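You operate a simulated robot arm through the tools that you are given. There is no shell and no other tool.

The job below is to be done with a simulated robot arm. You get a single attempt, and the scene is never put back.

JOB
Fold in four panels with the red arm, then four with the blue arm, then turn the sheet over.
Fine: set the yellow crease slider for each fold.

The check looks at the end state, three seconds after you hand in, the way a careful person would. Anything else that was tipped, shoved, dropped, spilled or broken makes it a failure. Flat cloth is picked up by pressing the open fingertips on it (5 to 10 N) and closing them slowly along it; thin cloth reads only 2 to 8 mm in the jaws.

ROBOT AND FRAMES
A 6-joint arm with a four-finger gripper, fixed in place. Base frame: the origin is at the foot of the arm, x ahead of it, y to its left, z up. Readings come in m, rad, newtons and seconds.
With the tool pointing down near the work surface it reaches from about 0.46 to 0.92 m from the base axis. Its first joint turns from -2.897 to 2.897 rad. Payload 3.43 kg.
Tool frame: the origin (TCP) lies between the finger pads and is the grasp point; the fingertips stand 0.03 m ahead of it; z points along the fingers, y is the line along which they close. The gripper opens to 0.12 m. The gripper's body begins 0.085 m behind the TCP.
Orientation is told as [roll, pitch, yaw] about the base's x, y, z axes, in that order, counted from this pose: with the fingers straight down and closing along the base's y, the tool's x points along the base's -x, its y along +y and its z along -z.

CONTROLS
- The arm moves only by the tool step_arm. Its argument "deltas" is a list of rows, each an object of numbers (a shift or turn left out is 0, a gripper value left out holds the last): "dx", "dy", "dz": the shift along the base's x, y, z in m; "rx", "ry", "rz": the turn, a rotation vector about the base's x, y, z in rad; "grip": the finger opening in m, from 0 to 0.12. In form: [{"dx": .., "dy": .., "dz": .., "rx": .., "ry": .., "rz": .., "grip": ..}, ...]. A call has 1 to 20 rows; each row shifts and turns the commanded pose from where the row before left it. Rows are played at 5 a second. More than 0.05 m and 0.15 rad between two rows, or a gripper value outside its range, and nothing of the call is played. Where a pose cannot be reached the arm comes as near as it can. A force on the tool above 40 N (or 10 N above the force at the start of the call, whichever is more), or a blocked arm, ends the call early, and 0.2 s more pass. The fingers move at their own pace and stop on an object; they squeeze with about 29 N. The grip force told is the motor's: it shows also when the fingers shut on nothing. Time passes only in rows, and 0.2 s behind the last, so rows that do not move let the fingers close. It gives the time, the measured TCP pose, the force on the tool (base axes), the opening and the grip force at its end, in the units of the frame above (readings bear some noise), with the torque about the TCP (base axes, N m) and any sound that the robot's microphone picked up, and new pictures: "show" is both (left out), scene, wrist or none.
- Cameras (640 x 400 px; columns grow to the right, rows downward): "scene" is fixed at [0.0399, -0.645, 1.47]; the picture's right is [0.51, -0.86, 0.00], its down [-0.46, -0.27, -0.84] and it looks along [0.73, 0.43, -0.54] (base axes); focal length 326 px, centre (320, 200). "wrist" rides on the gripper at [0.071, -0.017, -0.121] in the tool frame; the picture's right is [0.23, 0.97, 0.00], its down [-0.81, 0.19, -0.55] and it looks along [-0.54, 0.13, 0.83] (tool axes); focal length 275 px, centre (320, 200). There is no depth. A picture from a camera that has moved, and an enlarged one, comes with that camera's place and axes in the base frame and with its lens. The place of the scene camera against the robot may be out by one fixed shift of up to 0.018 m in any direction.
- slide_trunk(by): slides the trunk up (or, below 0, down) by that many m; the arm rides with it, the base frame stays. It gives what a move gives, with no picture.
- enlarge(camera, box): a new picture of the part [left, top, right, bottom] of that camera's present view, enlarged. It takes no simulated time.
- sign_off(): hands the job in; it is judged then, once.

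Nothing tells you positions but the pictures and the camera data. Unless the task says otherwise, let go and move clear before handing in.

The tools are called after "Emit:" as a command line: name --argument value ..., lists and objects as JSON in quotes. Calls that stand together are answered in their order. step_arm: Moves the arm, as the interface text tells. Its arguments: {"type":"object","properties":{"deltas":{"type":"array"},"show":{"type":"string","enum":["both","scene","wrist","none"]}},"required":["deltas"]} The other tools are called the same way: slide_trunk (by) slides the trunk up or down; enlarge (camera, box) takes an enlarged picture of a part of a camera's view; sign_off () hands the job in.

At the start:

```text
t: 0.0
tcp_pos: [0.3509, -0.3259, 1.2583]
ee_rot: [0.0, 0.0, 0.001]
wrist_force: [0.4, 0.4, 0.7]
wrist_torque: [0.0, 0.04, 0.0]
grip_width: 0.1201
finger_force: 0.1
trunk travel left (down, up): [-0.225, 0.315]
```

scene: 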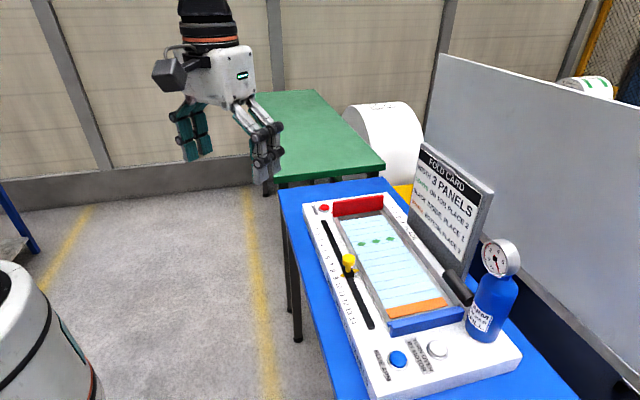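
wrist: 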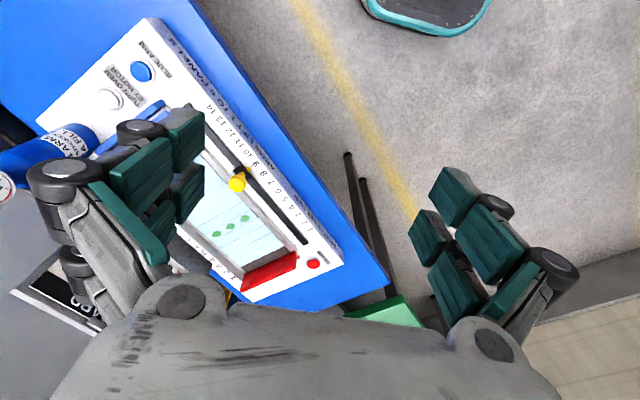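

I see a folding machine on a blue table with red and blue arms, a yellow slider, coloured buttons, and a fold card. I'll enlarge the pictures to read the labels before moving anything.

Emit:
enlarge --camera "scene" --box '[290, 180, 410, 255]'

Emit:
enlarge --camera "scene" --box '[400, 130, 528, 210]'

Emit:
enlarge --camera "scene" --box '[320, 240, 448, 320]'

Emit:
enlarge --camera "scene" --box '[360, 310, 488, 390]'

Emit:
enlarge --camera "wrist" --box '[60, 20, 220, 120]'

Emit:
enlarge --camera "wrist" --box '[190, 90, 350, 190]'

Emit:
enlarge --camera "wrist" --box '[180, 180, 340, 280]'

```text
5.33 times, centred on (350, 218) of scene
camera zoom: at [0.0399, -0.645, 1.47], right [0.51, -0.86, 0.0], down [-0.46, -0.27, -0.84], along [0.73, 0.43, -0.54], focal length 1737 px, centre (160, 107)
```

zoom: 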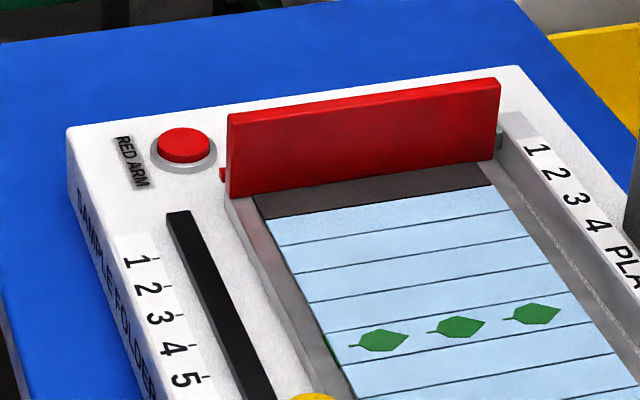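

```text
5.00 times, centred on (464, 170) of scene
camera zoom: at [0.0399, -0.645, 1.47], right [0.51, -0.86, 0.0], down [-0.46, -0.27, -0.84], along [0.73, 0.43, -0.54], focal length 1629 px, centre (-400, 350)
```

zoom: 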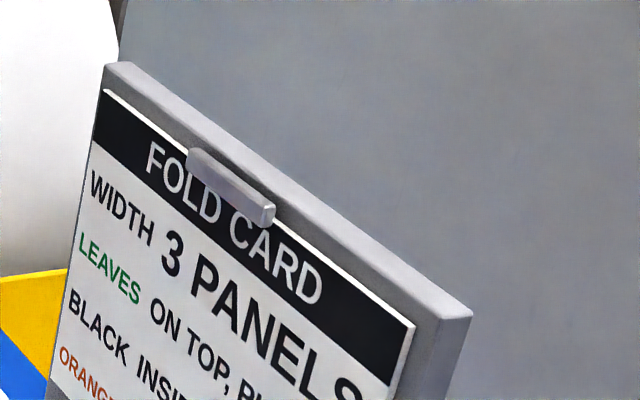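

```text
5.00 times, centred on (384, 280) of scene
camera zoom: at [0.0399, -0.645, 1.47], right [0.51, -0.86, 0.0], down [-0.46, -0.27, -0.84], along [0.73, 0.43, -0.54], focal length 1629 px, centre (0, -200)
```

zoom: 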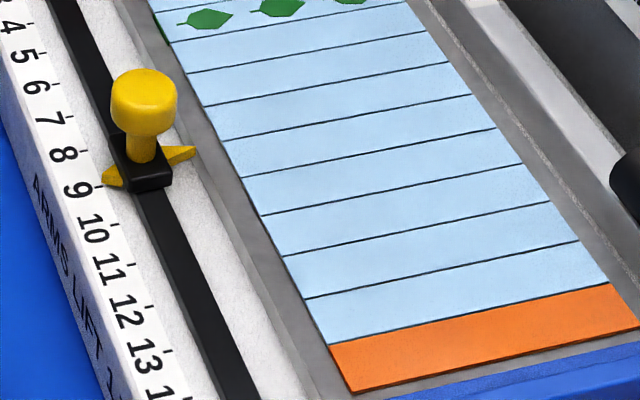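

```text
5.00 times, centred on (424, 350) of scene
camera zoom: at [0.0399, -0.645, 1.47], right [0.51, -0.86, 0.0], down [-0.46, -0.27, -0.84], along [0.73, 0.43, -0.54], focal length 1629 px, centre (-200, -550)
```

zoom: 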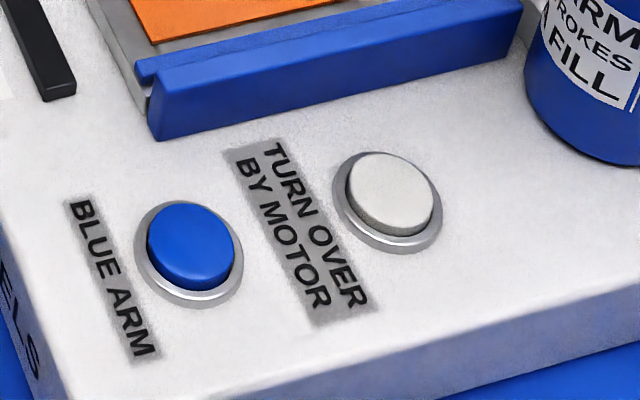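

```text
4.00 times, centred on (140, 70) of wrist
camera zoom: at [0.2778, -0.341, 1.3778], right [-0.23, 0.97, 0.0], down [0.81, 0.19, 0.55], along [0.54, 0.13, -0.83], focal length 1101 px, centre (1040, 720)
```

zoom: 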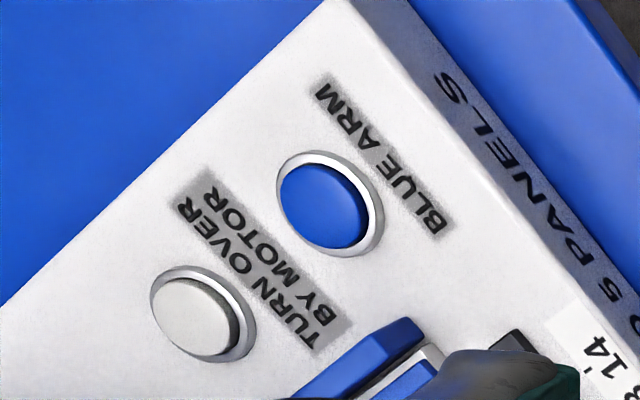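

```text
4.00 times, centred on (270, 140) of wrist
camera zoom: at [0.2778, -0.341, 1.3778], right [-0.23, 0.97, 0.0], down [0.81, 0.19, 0.55], along [0.54, 0.13, -0.83], focal length 1101 px, centre (520, 440)
```

zoom: 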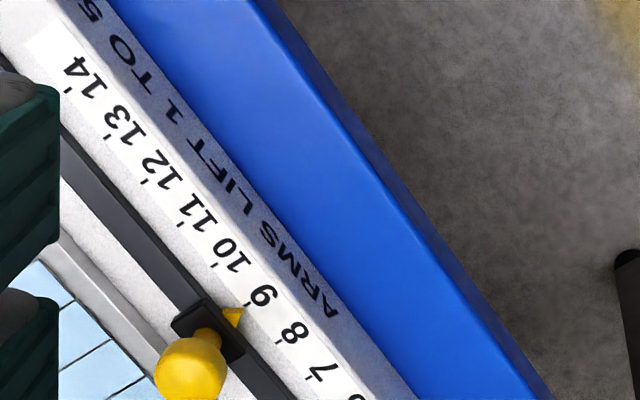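

```text
4.00 times, centred on (260, 230) of wrist
camera zoom: at [0.2778, -0.341, 1.3778], right [-0.23, 0.97, 0.0], down [0.81, 0.19, 0.55], along [0.54, 0.13, -0.83], focal length 1101 px, centre (560, 80)
```

zoom: 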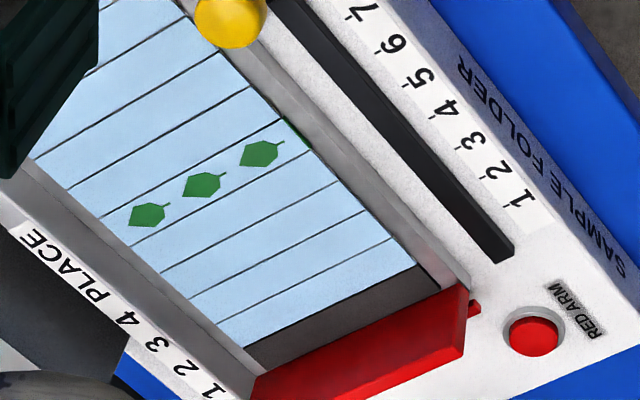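

The machine has a numbered crease scale, buttons for the red arm, blue arm and motor turn-over, and an air bottle. I'll read the card, the gauge and the other labels more closely.

Emit:
enlarge --camera "scene" --box '[400, 180, 496, 240]'

Emit:
enlarge --camera "scene" --box '[400, 220, 528, 300]'

Emit:
enlarge --camera "scene" --box '[440, 230, 568, 350]'

Emit:
enlarge --camera "scene" --box '[290, 220, 370, 370]'

Emit:
enlarge --camera "scene" --box '[370, 190, 450, 240]'

Emit:
enlarge --camera "wrist" --box '[0, 100, 120, 320]'

```text
6.67 times, centred on (448, 210) of scene
camera zoom: at [0.0399, -0.645, 1.47], right [0.51, -0.86, 0.0], down [-0.46, -0.27, -0.84], along [0.73, 0.43, -0.54], focal length 2172 px, centre (-533, 133)
```

zoom: 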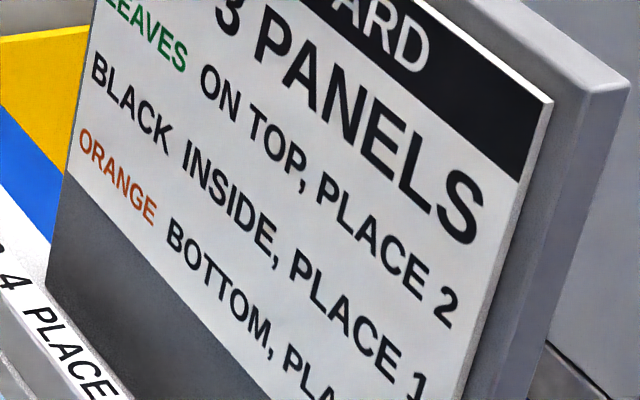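

```text
5.00 times, centred on (464, 260) of scene
camera zoom: at [0.0399, -0.645, 1.47], right [0.51, -0.86, 0.0], down [-0.46, -0.27, -0.84], along [0.73, 0.43, -0.54], focal length 1629 px, centre (-400, -100)
```

zoom: 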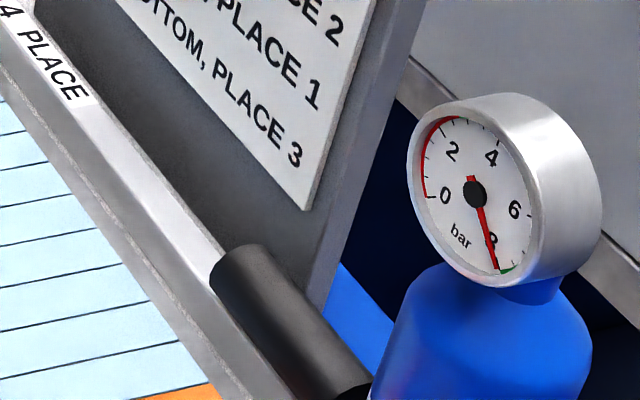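

```text
3.33 times, centred on (504, 290) of scene
camera zoom: at [0.0399, -0.645, 1.47], right [0.51, -0.86, 0.0], down [-0.46, -0.27, -0.84], along [0.73, 0.43, -0.54], focal length 1086 px, centre (-293, -100)
```

zoom: 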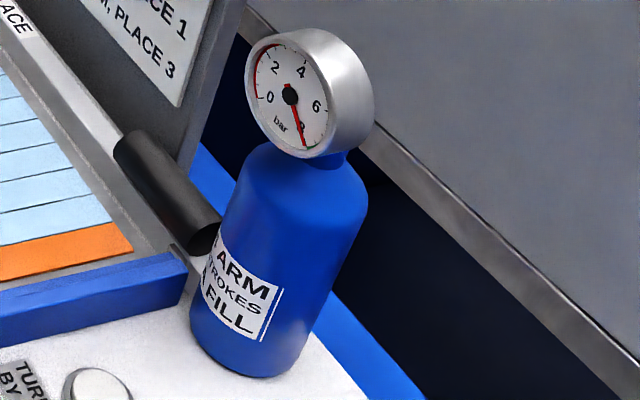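

```text
2.67 times, centred on (330, 295) of scene
camera zoom: at [0.0399, -0.645, 1.47], right [0.51, -0.86, 0.0], down [-0.46, -0.27, -0.84], along [0.73, 0.43, -0.54], focal length 869 px, centre (293, -53)
```

zoom: 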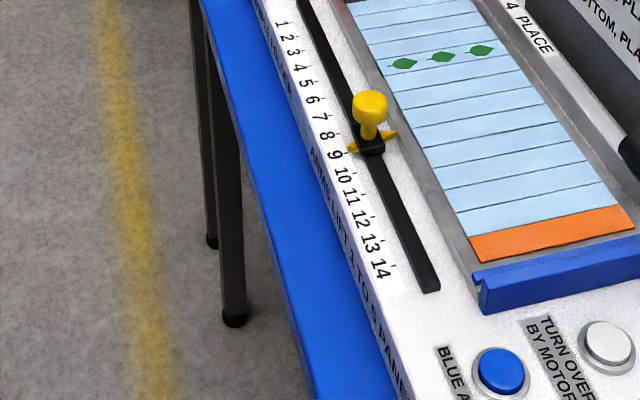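

```text
8.00 times, centred on (410, 215) of scene
camera zoom: at [0.0399, -0.645, 1.47], right [0.51, -0.86, 0.0], down [-0.46, -0.27, -0.84], along [0.73, 0.43, -0.54], focal length 2606 px, centre (-400, 80)
```

zoom: 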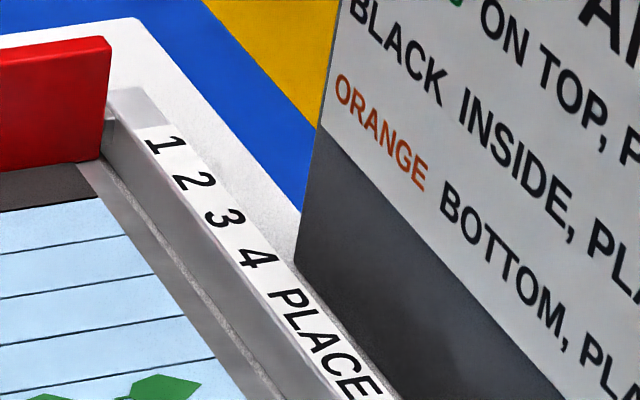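

```text
1.82 times, centred on (60, 210) of wrist
camera zoom: at [0.2778, -0.341, 1.3778], right [-0.23, 0.97, 0.0], down [0.81, 0.19, 0.55], along [0.54, 0.13, -0.83], focal length 500 px, centre (793, 182)
```

zoom: 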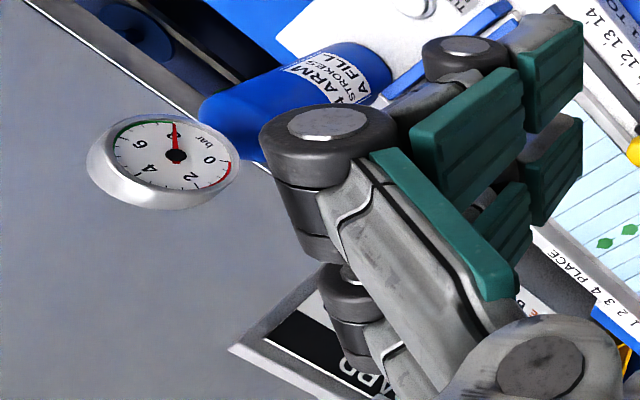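

The machine sits at about 45° to the base, with its red end at roughly (0.74, -0.25) and its blue end at roughly (0.40, -0.58). The top is at about z 0.92. I'll turn the tool by -45° to line up with the slot and get a closer wrist view of the slider, the scale and the panel lines.

Emit:
step_arm --deltas '[{"dx": 0.011, "dy": -0.001, "dz": -0.01, "rz": -0.131}, {"dx": 0.011, "dy": -0.001, "dz": -0.01, "rz": -0.131}, {"dx": 0.011, "dy": -0.001, "dz": -0.01, "rz": -0.131}, {"dx": 0.011, "dy": -0.001, "dz": -0.01, "rz": -0.131}, {"dx": 0.01, "dy": -0.002, "dz": -0.01, "rz": -0.131}, {"dx": 0.01, "dy": -0.002, "dz": -0.01, "rz": -0.131}, {}]'

```text
t: 1.6
tcp_pos: [0.4144, -0.3325, 1.1965]
ee_rot: [0.0, -0.001, -0.788]
wrist_force: [0.5, -0.1, -0.9]
wrist_torque: [0.04, 0.01, 0.01]
grip_width: 0.1204
finger_force: 0.1
trunk travel left (down, up): [-0.225, 0.315]
camera wrist: at [0.3512, -0.2933, 1.3177], right [0.53, 0.85, 0.0], down [0.71, -0.44, 0.55], along [0.47, -0.29, -0.83], focal length 275 px, centre (320, 200)
```

scene: 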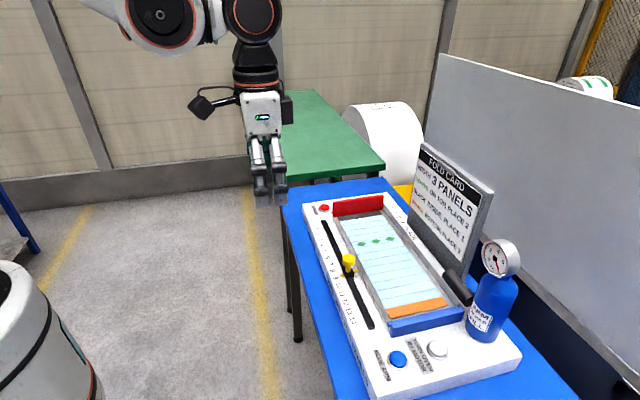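
wrist: 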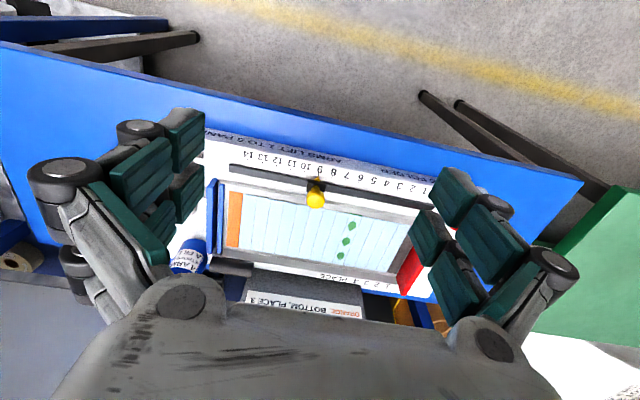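

The view is now lined up with the machine. I'll enlarge it to read the scale, the pointer and the panel count.

Emit:
enlarge --camera "wrist" --box '[220, 130, 340, 205]'

Emit:
enlarge --camera "wrist" --box '[320, 150, 440, 225]'

Emit:
enlarge --camera "wrist" --box '[220, 180, 430, 311]'

Emit:
enlarge --camera "scene" --box '[320, 200, 460, 330]'

```text
5.33 times, centred on (280, 168) of wrist
camera zoom: at [0.3512, -0.2933, 1.3177], right [0.53, 0.85, 0.0], down [0.71, -0.44, 0.55], along [0.47, -0.29, -0.83], focal length 1468 px, centre (533, 373)
```

zoom: 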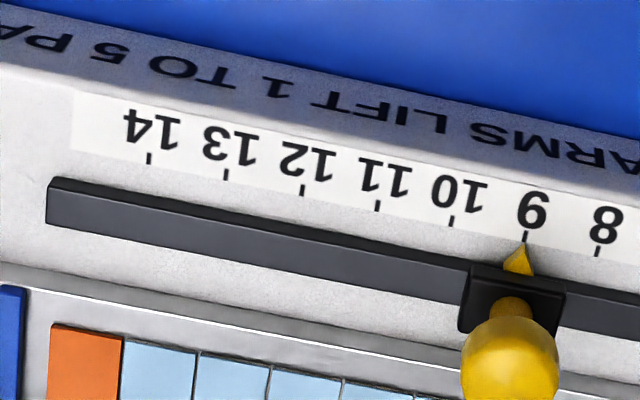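

```text
5.33 times, centred on (380, 188) of wrist
camera zoom: at [0.3512, -0.2933, 1.3177], right [0.53, 0.85, 0.0], down [0.71, -0.44, 0.55], along [0.47, -0.29, -0.83], focal length 1468 px, centre (0, 267)
```

zoom: 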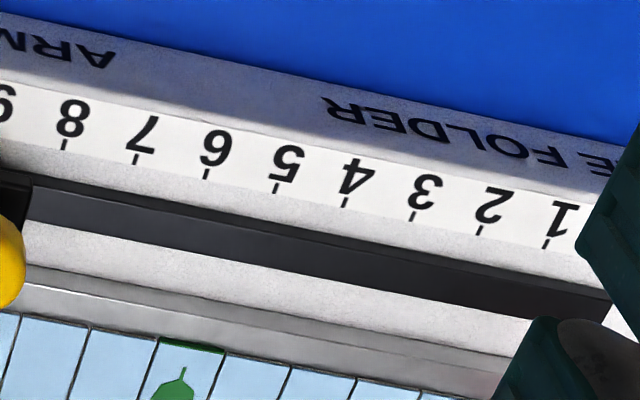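

```text
3.05 times, centred on (325, 246) of wrist
camera zoom: at [0.3512, -0.2933, 1.3177], right [0.53, 0.85, 0.0], down [0.71, -0.44, 0.55], along [0.47, -0.29, -0.83], focal length 839 px, centre (305, 61)
```

zoom: 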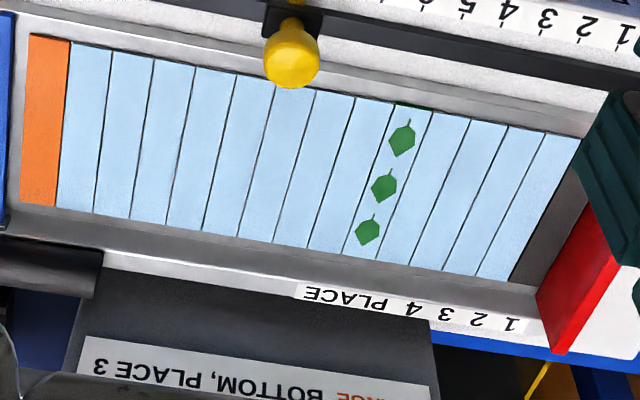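

```text
3.08 times, centred on (390, 265) of scene
camera zoom: at [0.0399, -0.645, 1.47], right [0.51, -0.86, 0.0], down [-0.46, -0.27, -0.84], along [0.73, 0.43, -0.54], focal length 1002 px, centre (105, 0)
```

zoom: 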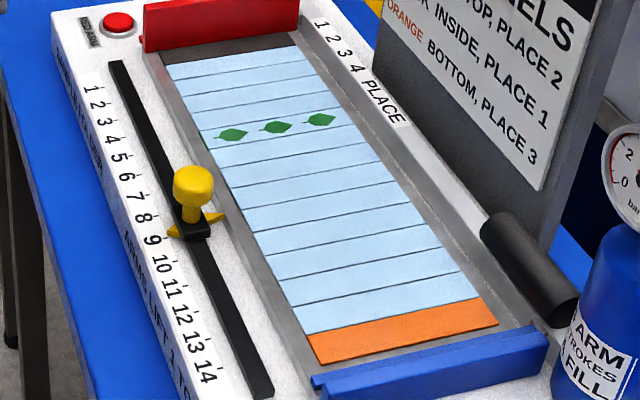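

I count 15 panels: a black one at the red end as panel 1, the leaves on panel 6, and orange as panel 15. Tick n on the scale lines up with crease line n, and the slider now sits at 9. So the red fold needs the slider at 4 and the blue fold needs it at 11. Next I move above the yellow knob, at about (0.548, -0.422, 0.957).

Emit:
step_arm --deltas '[{"dx": 0.0222, "dy": -0.0147, "dz": -0.02}, {"dx": 0.0222, "dy": -0.0147, "dz": -0.02}, {"dx": 0.0222, "dy": -0.0147, "dz": -0.02}, {"dx": 0.0222, "dy": -0.0147, "dz": -0.02}, {"dx": 0.0222, "dy": -0.0147, "dz": -0.02}, {"dx": 0.022, "dy": -0.0145, "dz": -0.02}, {}]'

```text
t: 3.2
tcp_pos: [0.5475, -0.4213, 1.0783]
ee_rot: [0.0, 0.0, -0.787]
wrist_force: [-0.3, -0.7, 0.7]
wrist_torque: [-0.02, 0.03, -0.03]
grip_width: 0.12
finger_force: 0.0
trunk travel left (down, up): [-0.225, 0.315]
camera wrist: at [0.4839, -0.3816, 1.1983], right [0.53, 0.85, 0.0], down [0.71, -0.44, 0.55], along [0.47, -0.29, -0.83], focal length 275 px, centre (320, 200)
```

scene: 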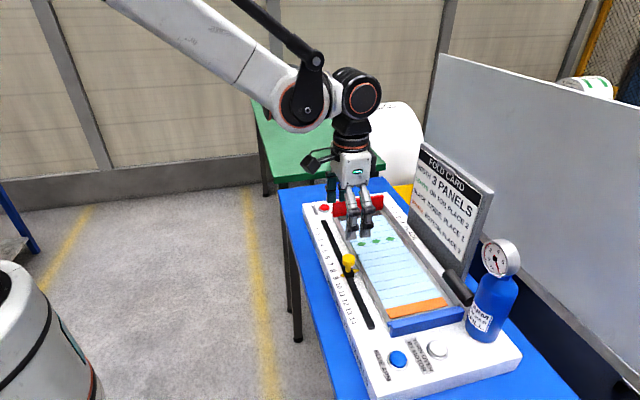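
wrist: 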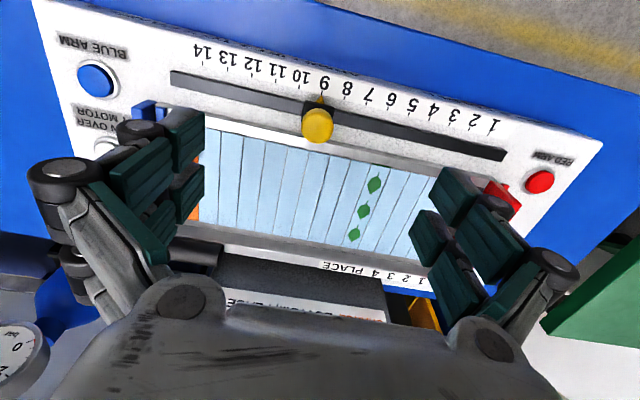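

The knob is in view, a little further along +x/-y than the TCP. I'll enlarge to pin down the knob's centre and height.

Emit:
enlarge --camera "wrist" --box '[270, 75, 366, 135]'

Emit:
enlarge --camera "wrist" --box '[430, 90, 590, 215]'

Emit:
enlarge --camera "wrist" --box '[40, 20, 200, 170]'

```text
6.67 times, centred on (318, 105) of wrist
camera zoom: at [0.4839, -0.3816, 1.1983], right [0.53, 0.85, 0.0], down [0.71, -0.44, 0.55], along [0.47, -0.29, -0.83], focal length 1835 px, centre (333, 833)
```

zoom: 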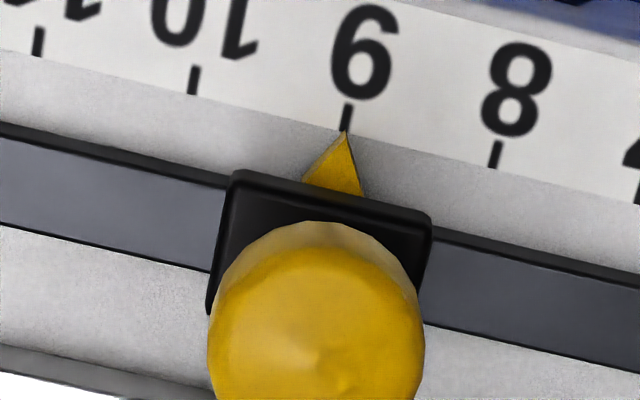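

```text
3.20 times, centred on (510, 152) of wrist
camera zoom: at [0.4839, -0.3816, 1.1983], right [0.53, 0.85, 0.0], down [0.71, -0.44, 0.55], along [0.47, -0.29, -0.83], focal length 881 px, centre (-288, 352)
```

zoom: 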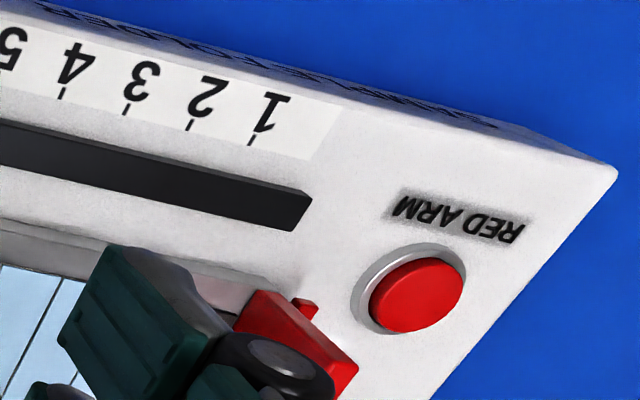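

```text
2.67 times, centred on (120, 95) of wrist
camera zoom: at [0.4839, -0.3816, 1.1983], right [0.53, 0.85, 0.0], down [0.71, -0.44, 0.55], along [0.47, -0.29, -0.83], focal length 734 px, centre (853, 480)
```

zoom: 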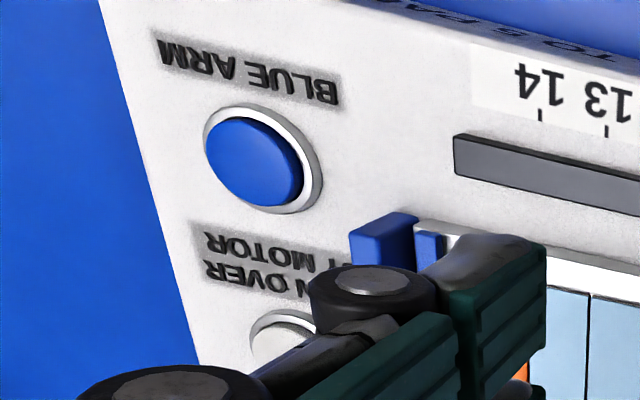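

The pointer sits exactly on 9. Triangulating the wrist views puts the machine top at about z 0.905, the knob at about (0.556, -0.4285, 0.942) and the tick pitch at about 0.0237 m. I'll go down around the knob with the fingers wide open, stopping above it to check.

Emit:
step_arm --deltas '[{"dx": 0.0042, "dy": -0.0034, "dz": -0.025}, {"dx": 0.0041, "dy": -0.0034, "dz": -0.025}, {"dz": -0.022}, {"dz": -0.021, "grip": 0.08}, {}]'

```text
t: 4.4
tcp_pos: [0.5548, -0.4271, 0.9854]
ee_rot: [0.0, 0.0, -0.787]
wrist_force: [0.3, -0.2, 1.1]
wrist_torque: [0.0, 0.02, 0.04]
grip_width: 0.0799
finger_force: 0.1
trunk travel left (down, up): [-0.225, 0.315]
camera wrist: at [0.4924, -0.3883, 1.1047], right [0.53, 0.85, 0.0], down [0.71, -0.44, 0.55], along [0.47, -0.29, -0.83], focal length 275 px, centre (320, 200)
```

scene: 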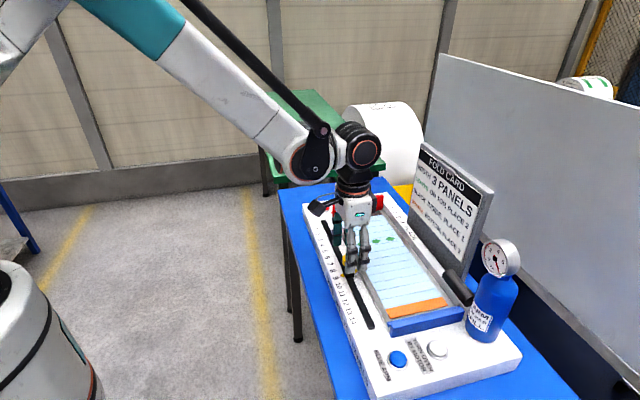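
wrist: 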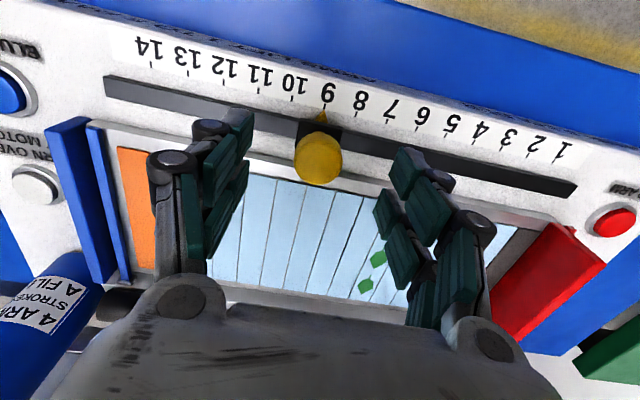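

The knob is centred between the fingers. I'll lower so the pads straddle it, then close gently.

Emit:
step_arm --deltas '[{"dz": -0.014}, {"dz": -0.014}, {"grip": 0.06}, {"grip": 0.045}, {"grip": 0.035}, {"grip": 0.028}, {"grip": 0.02}, {}]'

```text
t: 6.2
tcp_pos: [0.5547, -0.4277, 0.9562]
ee_rot: [0.0, -0.001, -0.788]
wrist_force: [-2.1, -0.5, -2.1]
wrist_torque: [0.01, 0.02, 0.01]
grip_width: 0.0258
finger_force: 44.9
trunk travel left (down, up): [-0.225, 0.315]
camera wrist: at [0.4926, -0.3886, 1.0766], right [0.53, 0.85, 0.0], down [0.71, -0.44, 0.55], along [0.47, -0.29, -0.83], focal length 275 px, centre (320, 200)
```

scene: 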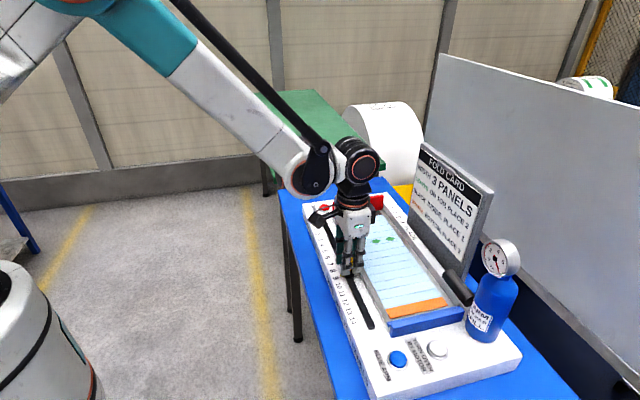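
wrist: 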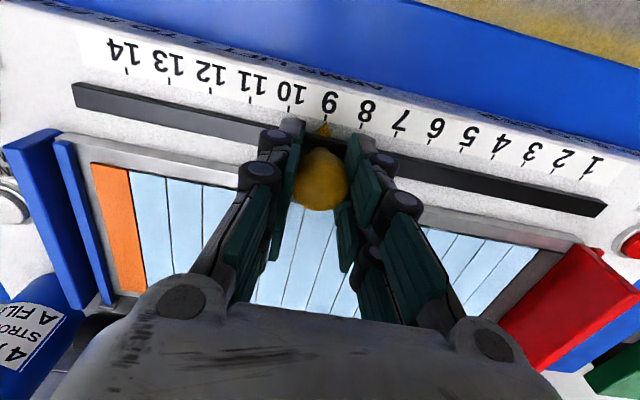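

The knob is held at 0.026 m. I'll drag it along the slot toward the red end in small steps, stopping near 4 to read the pointer.

Emit:
step_arm --deltas '[{"dx": 0.004, "dy": 0.004}, {"dx": 0.01, "dy": 0.01}, {"dx": 0.01, "dy": 0.01}, {"dx": 0.01, "dy": 0.01}, {"dx": 0.01, "dy": 0.01}, {"dx": 0.01, "dy": 0.01}, {"dx": 0.01, "dy": 0.01}, {"dx": 0.01, "dy": 0.01}, {"dx": 0.005, "dy": 0.005}, {}]' --show "wrist"

Emit:
enlarge --camera "wrist" --box '[260, 80, 388, 160]'

```text
t: 8.4
tcp_pos: [0.6351, -0.348, 0.9563]
ee_rot: [0.001, 0.0, -0.787]
wrist_force: [5.0, -3.9, 4.2]
wrist_torque: [-0.24, -0.27, -0.06]
grip_width: 0.0256
finger_force: 45.2
trunk travel left (down, up): [-0.225, 0.315]
camera wrist: at [0.5719, -0.3092, 1.0766], right [0.53, 0.85, 0.0], down [0.71, -0.44, 0.55], along [0.47, -0.29, -0.83], focal length 275 px, centre (320, 200)
```

wrist: 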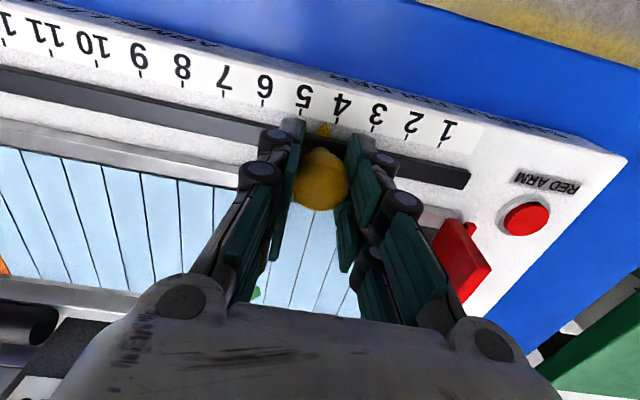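

```text
5.00 times, centred on (324, 120) of wrist
camera zoom: at [0.5719, -0.3092, 1.0766], right [0.53, 0.85, 0.0], down [0.71, -0.44, 0.55], along [0.47, -0.29, -0.83], focal length 1376 px, centre (300, 600)
```

zoom: 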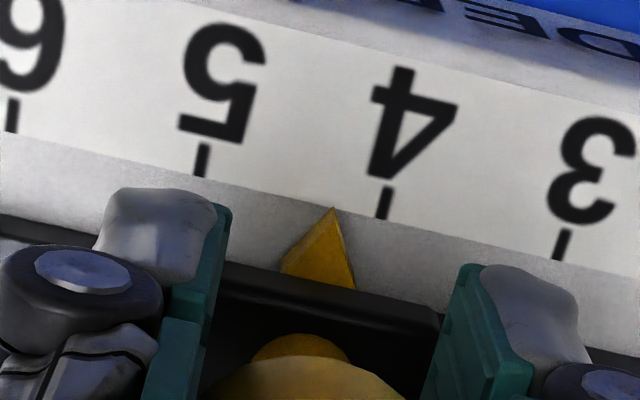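

The pointer is about a quarter tick short of 4, so I'll nudge it 6 mm further.

Emit:
step_arm --deltas '[{"dx": 0.0022, "dy": 0.0022}, {"dx": 0.0022, "dy": 0.0022}, {}]' --show "wrist"

Emit:
enlarge --camera "wrist" --box '[260, 80, 388, 160]'

```text
t: 9.2
tcp_pos: [0.638, -0.3455, 0.9568]
ee_rot: [0.0, 0.0, -0.786]
wrist_force: [4.0, -3.6, 2.4]
wrist_torque: [-0.08, -0.12, 0.06]
grip_width: 0.026
finger_force: 44.7
trunk travel left (down, up): [-0.225, 0.315]
camera wrist: at [0.5761, -0.305, 1.0766], right [0.53, 0.85, 0.0], down [0.71, -0.44, 0.55], along [0.47, -0.29, -0.83], focal length 275 px, centre (320, 200)
```

wrist: 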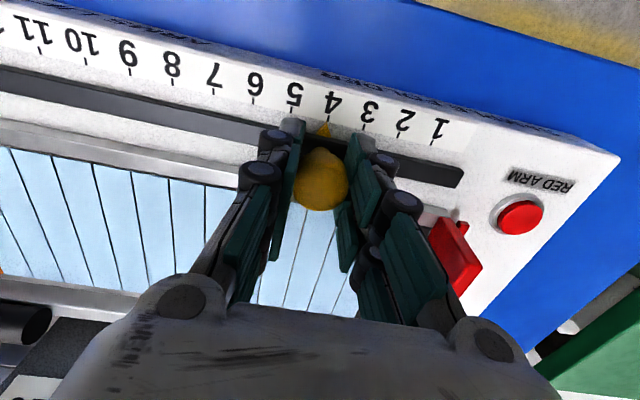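

```text
5.00 times, centred on (324, 120) of wrist
camera zoom: at [0.5761, -0.305, 1.0766], right [0.53, 0.85, 0.0], down [0.71, -0.44, 0.55], along [0.47, -0.29, -0.83], focal length 1376 px, centre (300, 600)
```

zoom: 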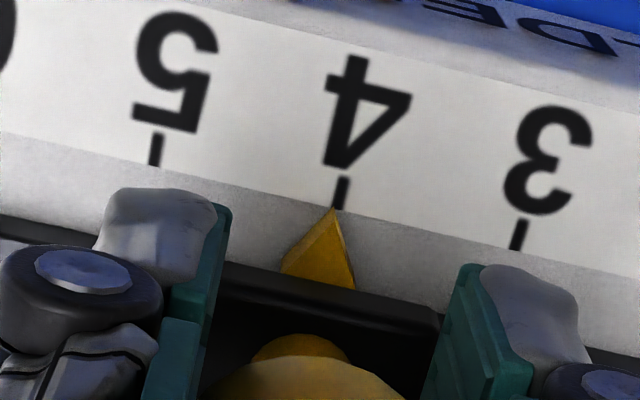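

The pointer is within about half a millimetre of 4. I'll add a tiny nudge, release, rise and check the pointer again.

Emit:
step_arm --deltas '[{"dx": 0.0005, "dy": 0.0005}, {}, {"grip": 0.035}, {"grip": 0.06}, {"grip": 0.07}, {"dz": 0.02}, {"dz": 0.03}, {"dz": 0.04}, {"dz": 0.04}, {}]'

Emit:
enlarge --camera "wrist" --box '[270, 60, 398, 140]'

Emit:
enlarge --camera "scene" --box '[290, 190, 410, 265]'

```text
t: 11.4
tcp_pos: [0.6395, -0.343, 1.0884]
ee_rot: [-0.001, 0.001, -0.786]
wrist_force: [0.1, -0.1, -0.6]
wrist_torque: [0.01, 0.0, 0.01]
grip_width: 0.0698
finger_force: 0.1
trunk travel left (down, up): [-0.225, 0.315]
camera wrist: at [0.5764, -0.3049, 1.2078], right [0.53, 0.85, 0.0], down [0.71, -0.44, 0.55], along [0.47, -0.29, -0.83], focal length 275 px, centre (320, 200)
```

scene: 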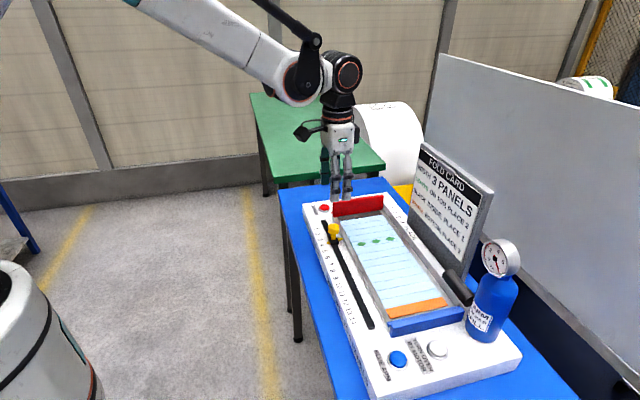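
wrist: 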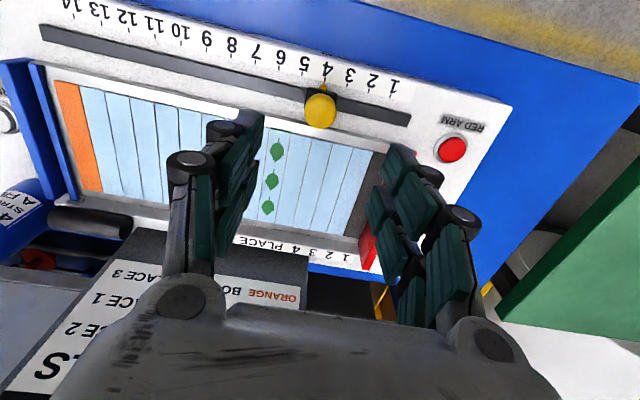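

```text
5.00 times, centred on (334, 100) of wrist
camera zoom: at [0.5764, -0.3049, 1.2078], right [0.53, 0.85, 0.0], down [0.71, -0.44, 0.55], along [0.47, -0.29, -0.83], focal length 1376 px, centre (250, 700)
```

zoom: 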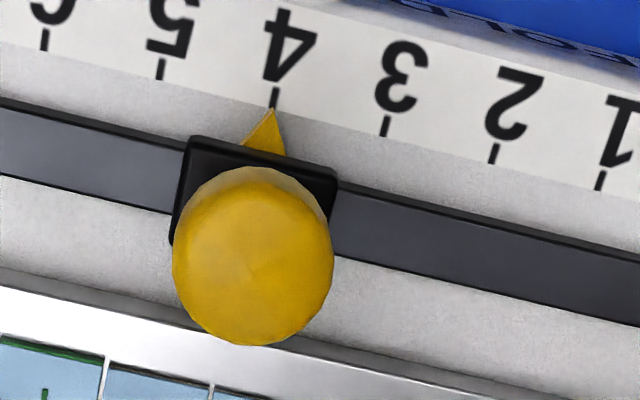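

```text
5.33 times, centred on (350, 228) of scene
camera zoom: at [0.0399, -0.645, 1.47], right [0.51, -0.86, 0.0], down [-0.46, -0.27, -0.84], along [0.73, 0.43, -0.54], focal length 1737 px, centre (160, 53)
```

zoom: 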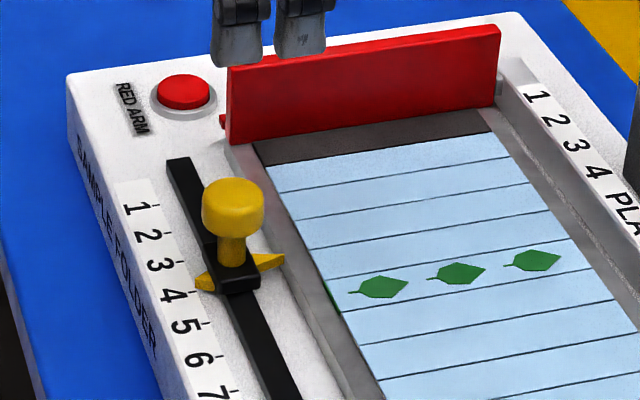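

The slider is set at 4, with its right-hand pointer at the line between panels 4 and 5. Next I go above the red button, at about (0.768, -0.241), with the fingers closed, keeping to the outer side away from the red arm.

Emit:
step_arm --deltas '[{"dx": 0.0252, "dy": 0.0213, "grip": 0.04}, {"dx": 0.0252, "dy": 0.0213, "grip": 0.02}, {"dx": 0.0252, "dy": 0.0213, "grip": 0.0}, {"dx": 0.0252, "dy": 0.0213}, {"dx": 0.0252, "dy": 0.0214}, {"dz": -0.03}, {"dz": -0.03}, {"dz": -0.03}, {}]'

Emit:
enlarge --camera "wrist" --box '[240, 80, 400, 180]'

Emit:
enlarge --camera "scene" --box '[280, 150, 400, 225]'

```text
t: 13.4
tcp_pos: [0.7643, -0.2376, 0.9976]
ee_rot: [0.001, 0.0, -0.786]
wrist_force: [0.1, 0.0, -0.3]
wrist_torque: [0.03, 0.0, 0.02]
grip_width: 0.0002
finger_force: 28.8
trunk travel left (down, up): [-0.225, 0.315]
camera wrist: at [0.7023, -0.1977, 1.1173], right [0.53, 0.85, 0.0], down [0.71, -0.44, 0.55], along [0.47, -0.29, -0.83], focal length 275 px, centre (320, 200)
```

scene: 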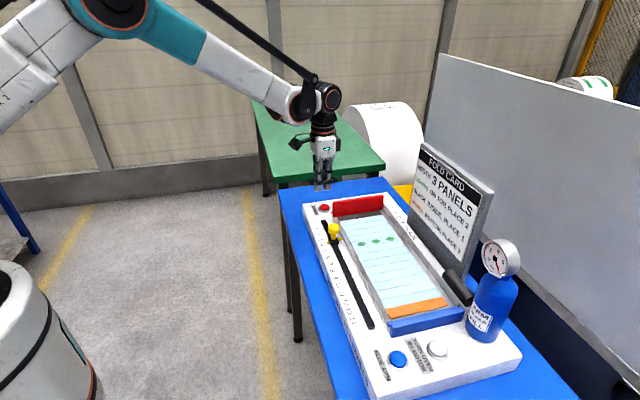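
wrist: 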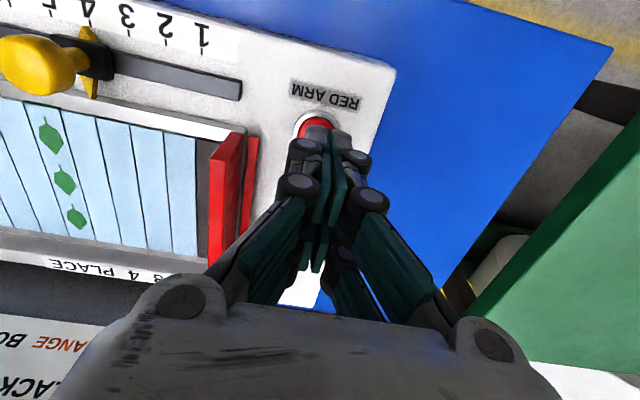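

```text
4.00 times, centred on (320, 130) of wrist
camera zoom: at [0.7023, -0.1977, 1.1173], right [0.53, 0.85, 0.0], down [0.71, -0.44, 0.55], along [0.47, -0.29, -0.83], focal length 1101 px, centre (320, 480)
```

zoom: 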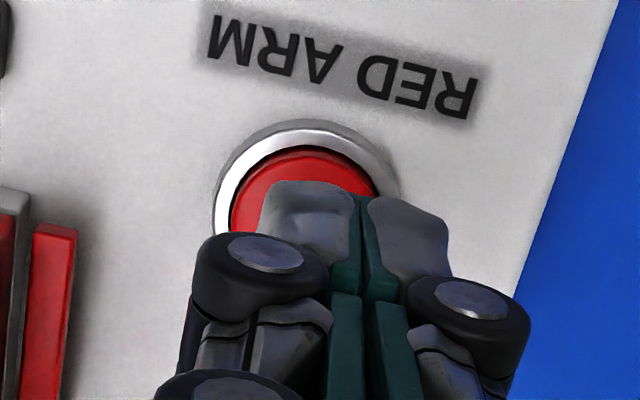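

```text
5.33 times, centred on (340, 188) of scene
camera zoom: at [0.0399, -0.645, 1.47], right [0.51, -0.86, 0.0], down [-0.46, -0.27, -0.84], along [0.73, 0.43, -0.54], focal length 1737 px, centre (213, 267)
```

zoom: 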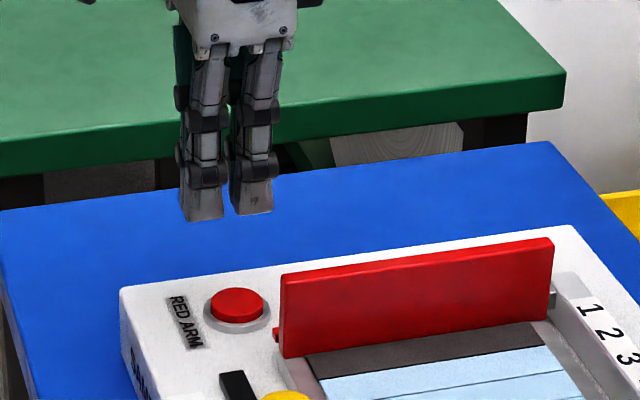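

The fingertips are nearly over the button's centre. I'll correct slightly and come down to just above it.

Emit:
step_arm --deltas '[{"dx": 0.001, "dy": -0.002, "dz": -0.025}, {"dz": -0.02}, {"dz": -0.005}, {"dz": -0.004}, {"dz": -0.003}, {}]'

Emit:
enlarge --camera "scene" --box '[280, 160, 400, 235]'

Emit:
enlarge --camera "wrist" --box '[240, 80, 400, 180]'

```text
t: 14.8
tcp_pos: [0.7668, -0.2387, 0.9395]
ee_rot: [-0.001, 0.0, -0.786]
wrist_force: [1.5, 0.4, -0.2]
wrist_torque: [0.01, -0.02, 0.03]
grip_width: 0.0002
finger_force: 29.6
trunk travel left (down, up): [-0.225, 0.315]
camera wrist: at [0.7034, -0.1997, 1.0595], right [0.53, 0.85, 0.0], down [0.71, -0.44, 0.55], along [0.47, -0.29, -0.83], focal length 275 px, centre (320, 200)
```

scene: 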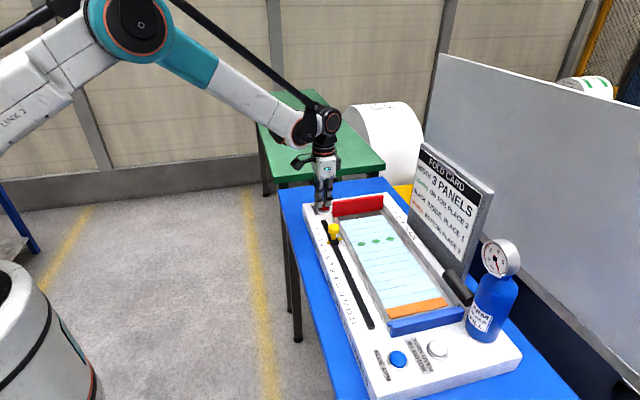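
wrist: 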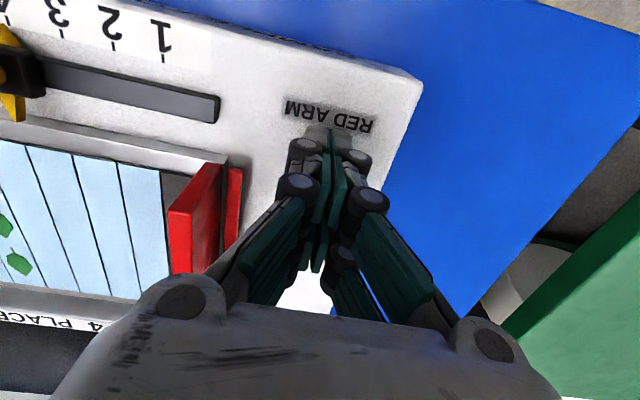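

```text
5.33 times, centred on (340, 198) of scene
camera zoom: at [0.0399, -0.645, 1.47], right [0.51, -0.86, 0.0], down [-0.46, -0.27, -0.84], along [0.73, 0.43, -0.54], focal length 1737 px, centre (213, 213)
```

zoom: 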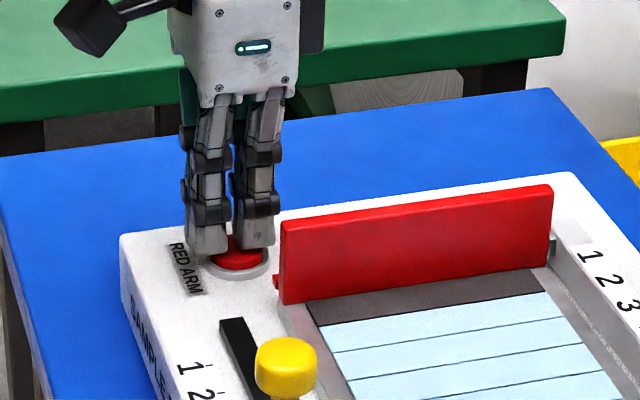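

```text
4.00 times, centred on (320, 130) of wrist
camera zoom: at [0.7034, -0.1997, 1.0595], right [0.53, 0.85, 0.0], down [0.71, -0.44, 0.55], along [0.47, -0.29, -0.83], focal length 1101 px, centre (320, 480)
```

zoom: 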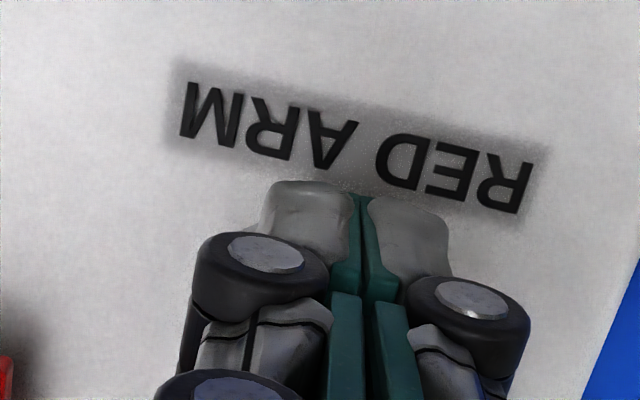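

The tips are just over the red button. I'll press down in 2 mm steps, watching the force and sound, then rise straight away.

Emit:
step_arm --deltas '[{"dy": -0.0015, "dz": -0.002}, {"dz": -0.002}, {"dz": -0.002}, {}]' --show "scene"

```text
t: 15.8
tcp_pos: [0.7667, -0.2417, 0.9334]
ee_rot: [-0.001, 0.0, -0.788]
wrist_force: [1.1, 0.4, 4.3]
wrist_torque: [0.01, -0.06, -0.04]
grip_width: 0.006
finger_force: 33.3
trunk travel left (down, up): [-0.225, 0.315]
heard: click
```

scene: 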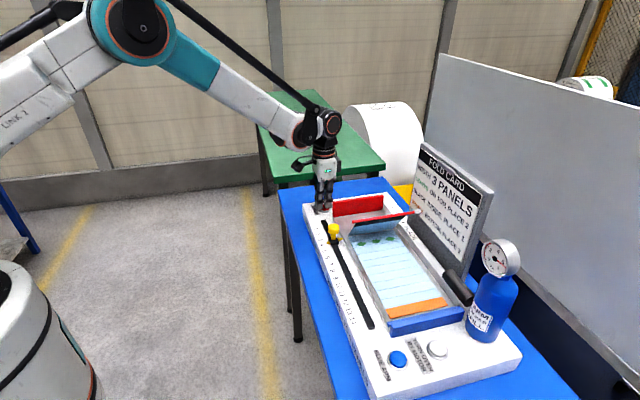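

I heard a click and the red arm is lifting the flap. I'll go straight up and watch the fold finish.

Emit:
step_arm --deltas '[{"dz": 0.02}, {"dz": 0.03}, {"dz": 0.04}, {"dz": 0.04}, {}, {}, {}, {}, {}, {}]'

Emit:
enlarge --camera "scene" --box '[300, 180, 460, 280]'

Emit:
enlarge --camera "scene" --box '[460, 230, 540, 280]'

```text
t: 18.0
tcp_pos: [0.7669, -0.2394, 1.0634]
ee_rot: [0.001, 0.0, -0.785]
wrist_force: [0.1, 0.1, -0.3]
wrist_torque: [-0.03, -0.02, 0.02]
grip_width: 0.0
finger_force: 34.0
trunk travel left (down, up): [-0.225, 0.315]
camera wrist: at [0.7032, -0.2009, 1.1829], right [0.53, 0.85, 0.0], down [0.71, -0.44, 0.55], along [0.47, -0.29, -0.83], focal length 275 px, centre (320, 200)
```

scene: 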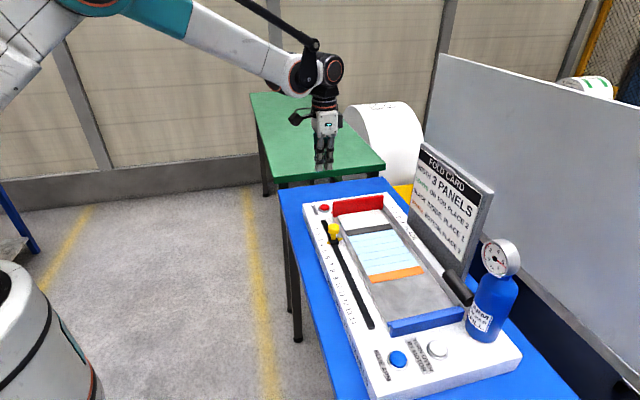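
wrist: 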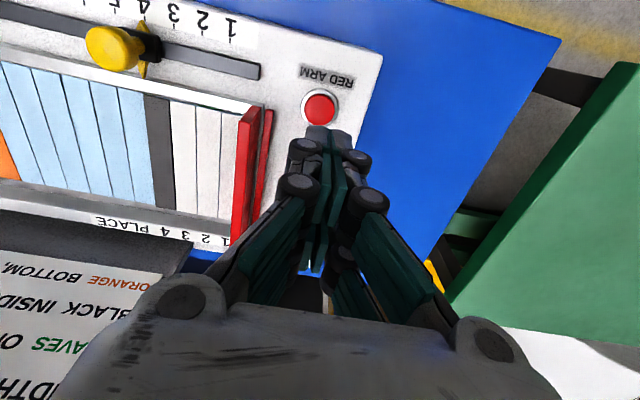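

```text
4.00 times, centred on (380, 230) of scene
camera zoom: at [0.0399, -0.645, 1.47], right [0.51, -0.86, 0.0], down [-0.46, -0.27, -0.84], along [0.73, 0.43, -0.54], focal length 1303 px, centre (80, 80)
```

zoom: 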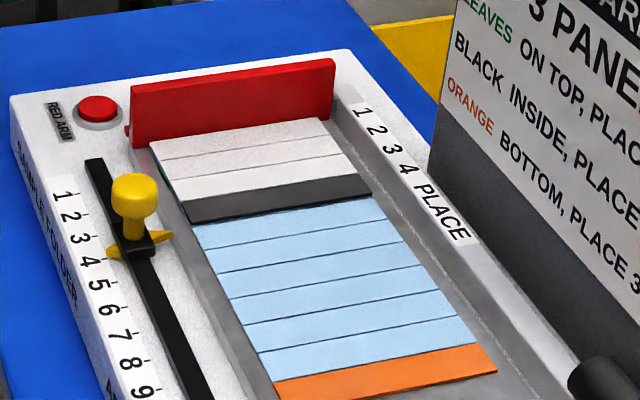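

```text
8.00 times, centred on (500, 255) of scene
camera zoom: at [0.0399, -0.645, 1.47], right [0.51, -0.86, 0.0], down [-0.46, -0.27, -0.84], along [0.73, 0.43, -0.54], focal length 2606 px, centre (-1120, -240)
```

zoom: 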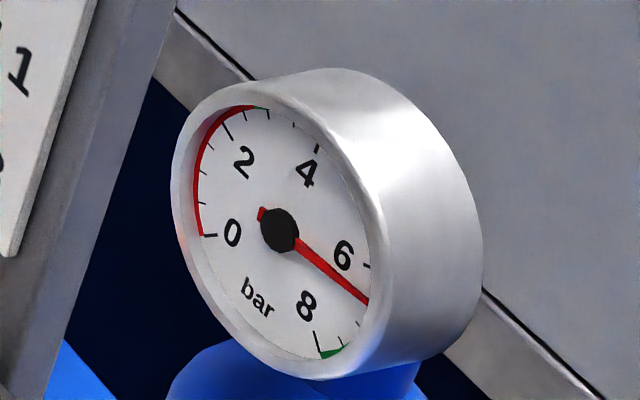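

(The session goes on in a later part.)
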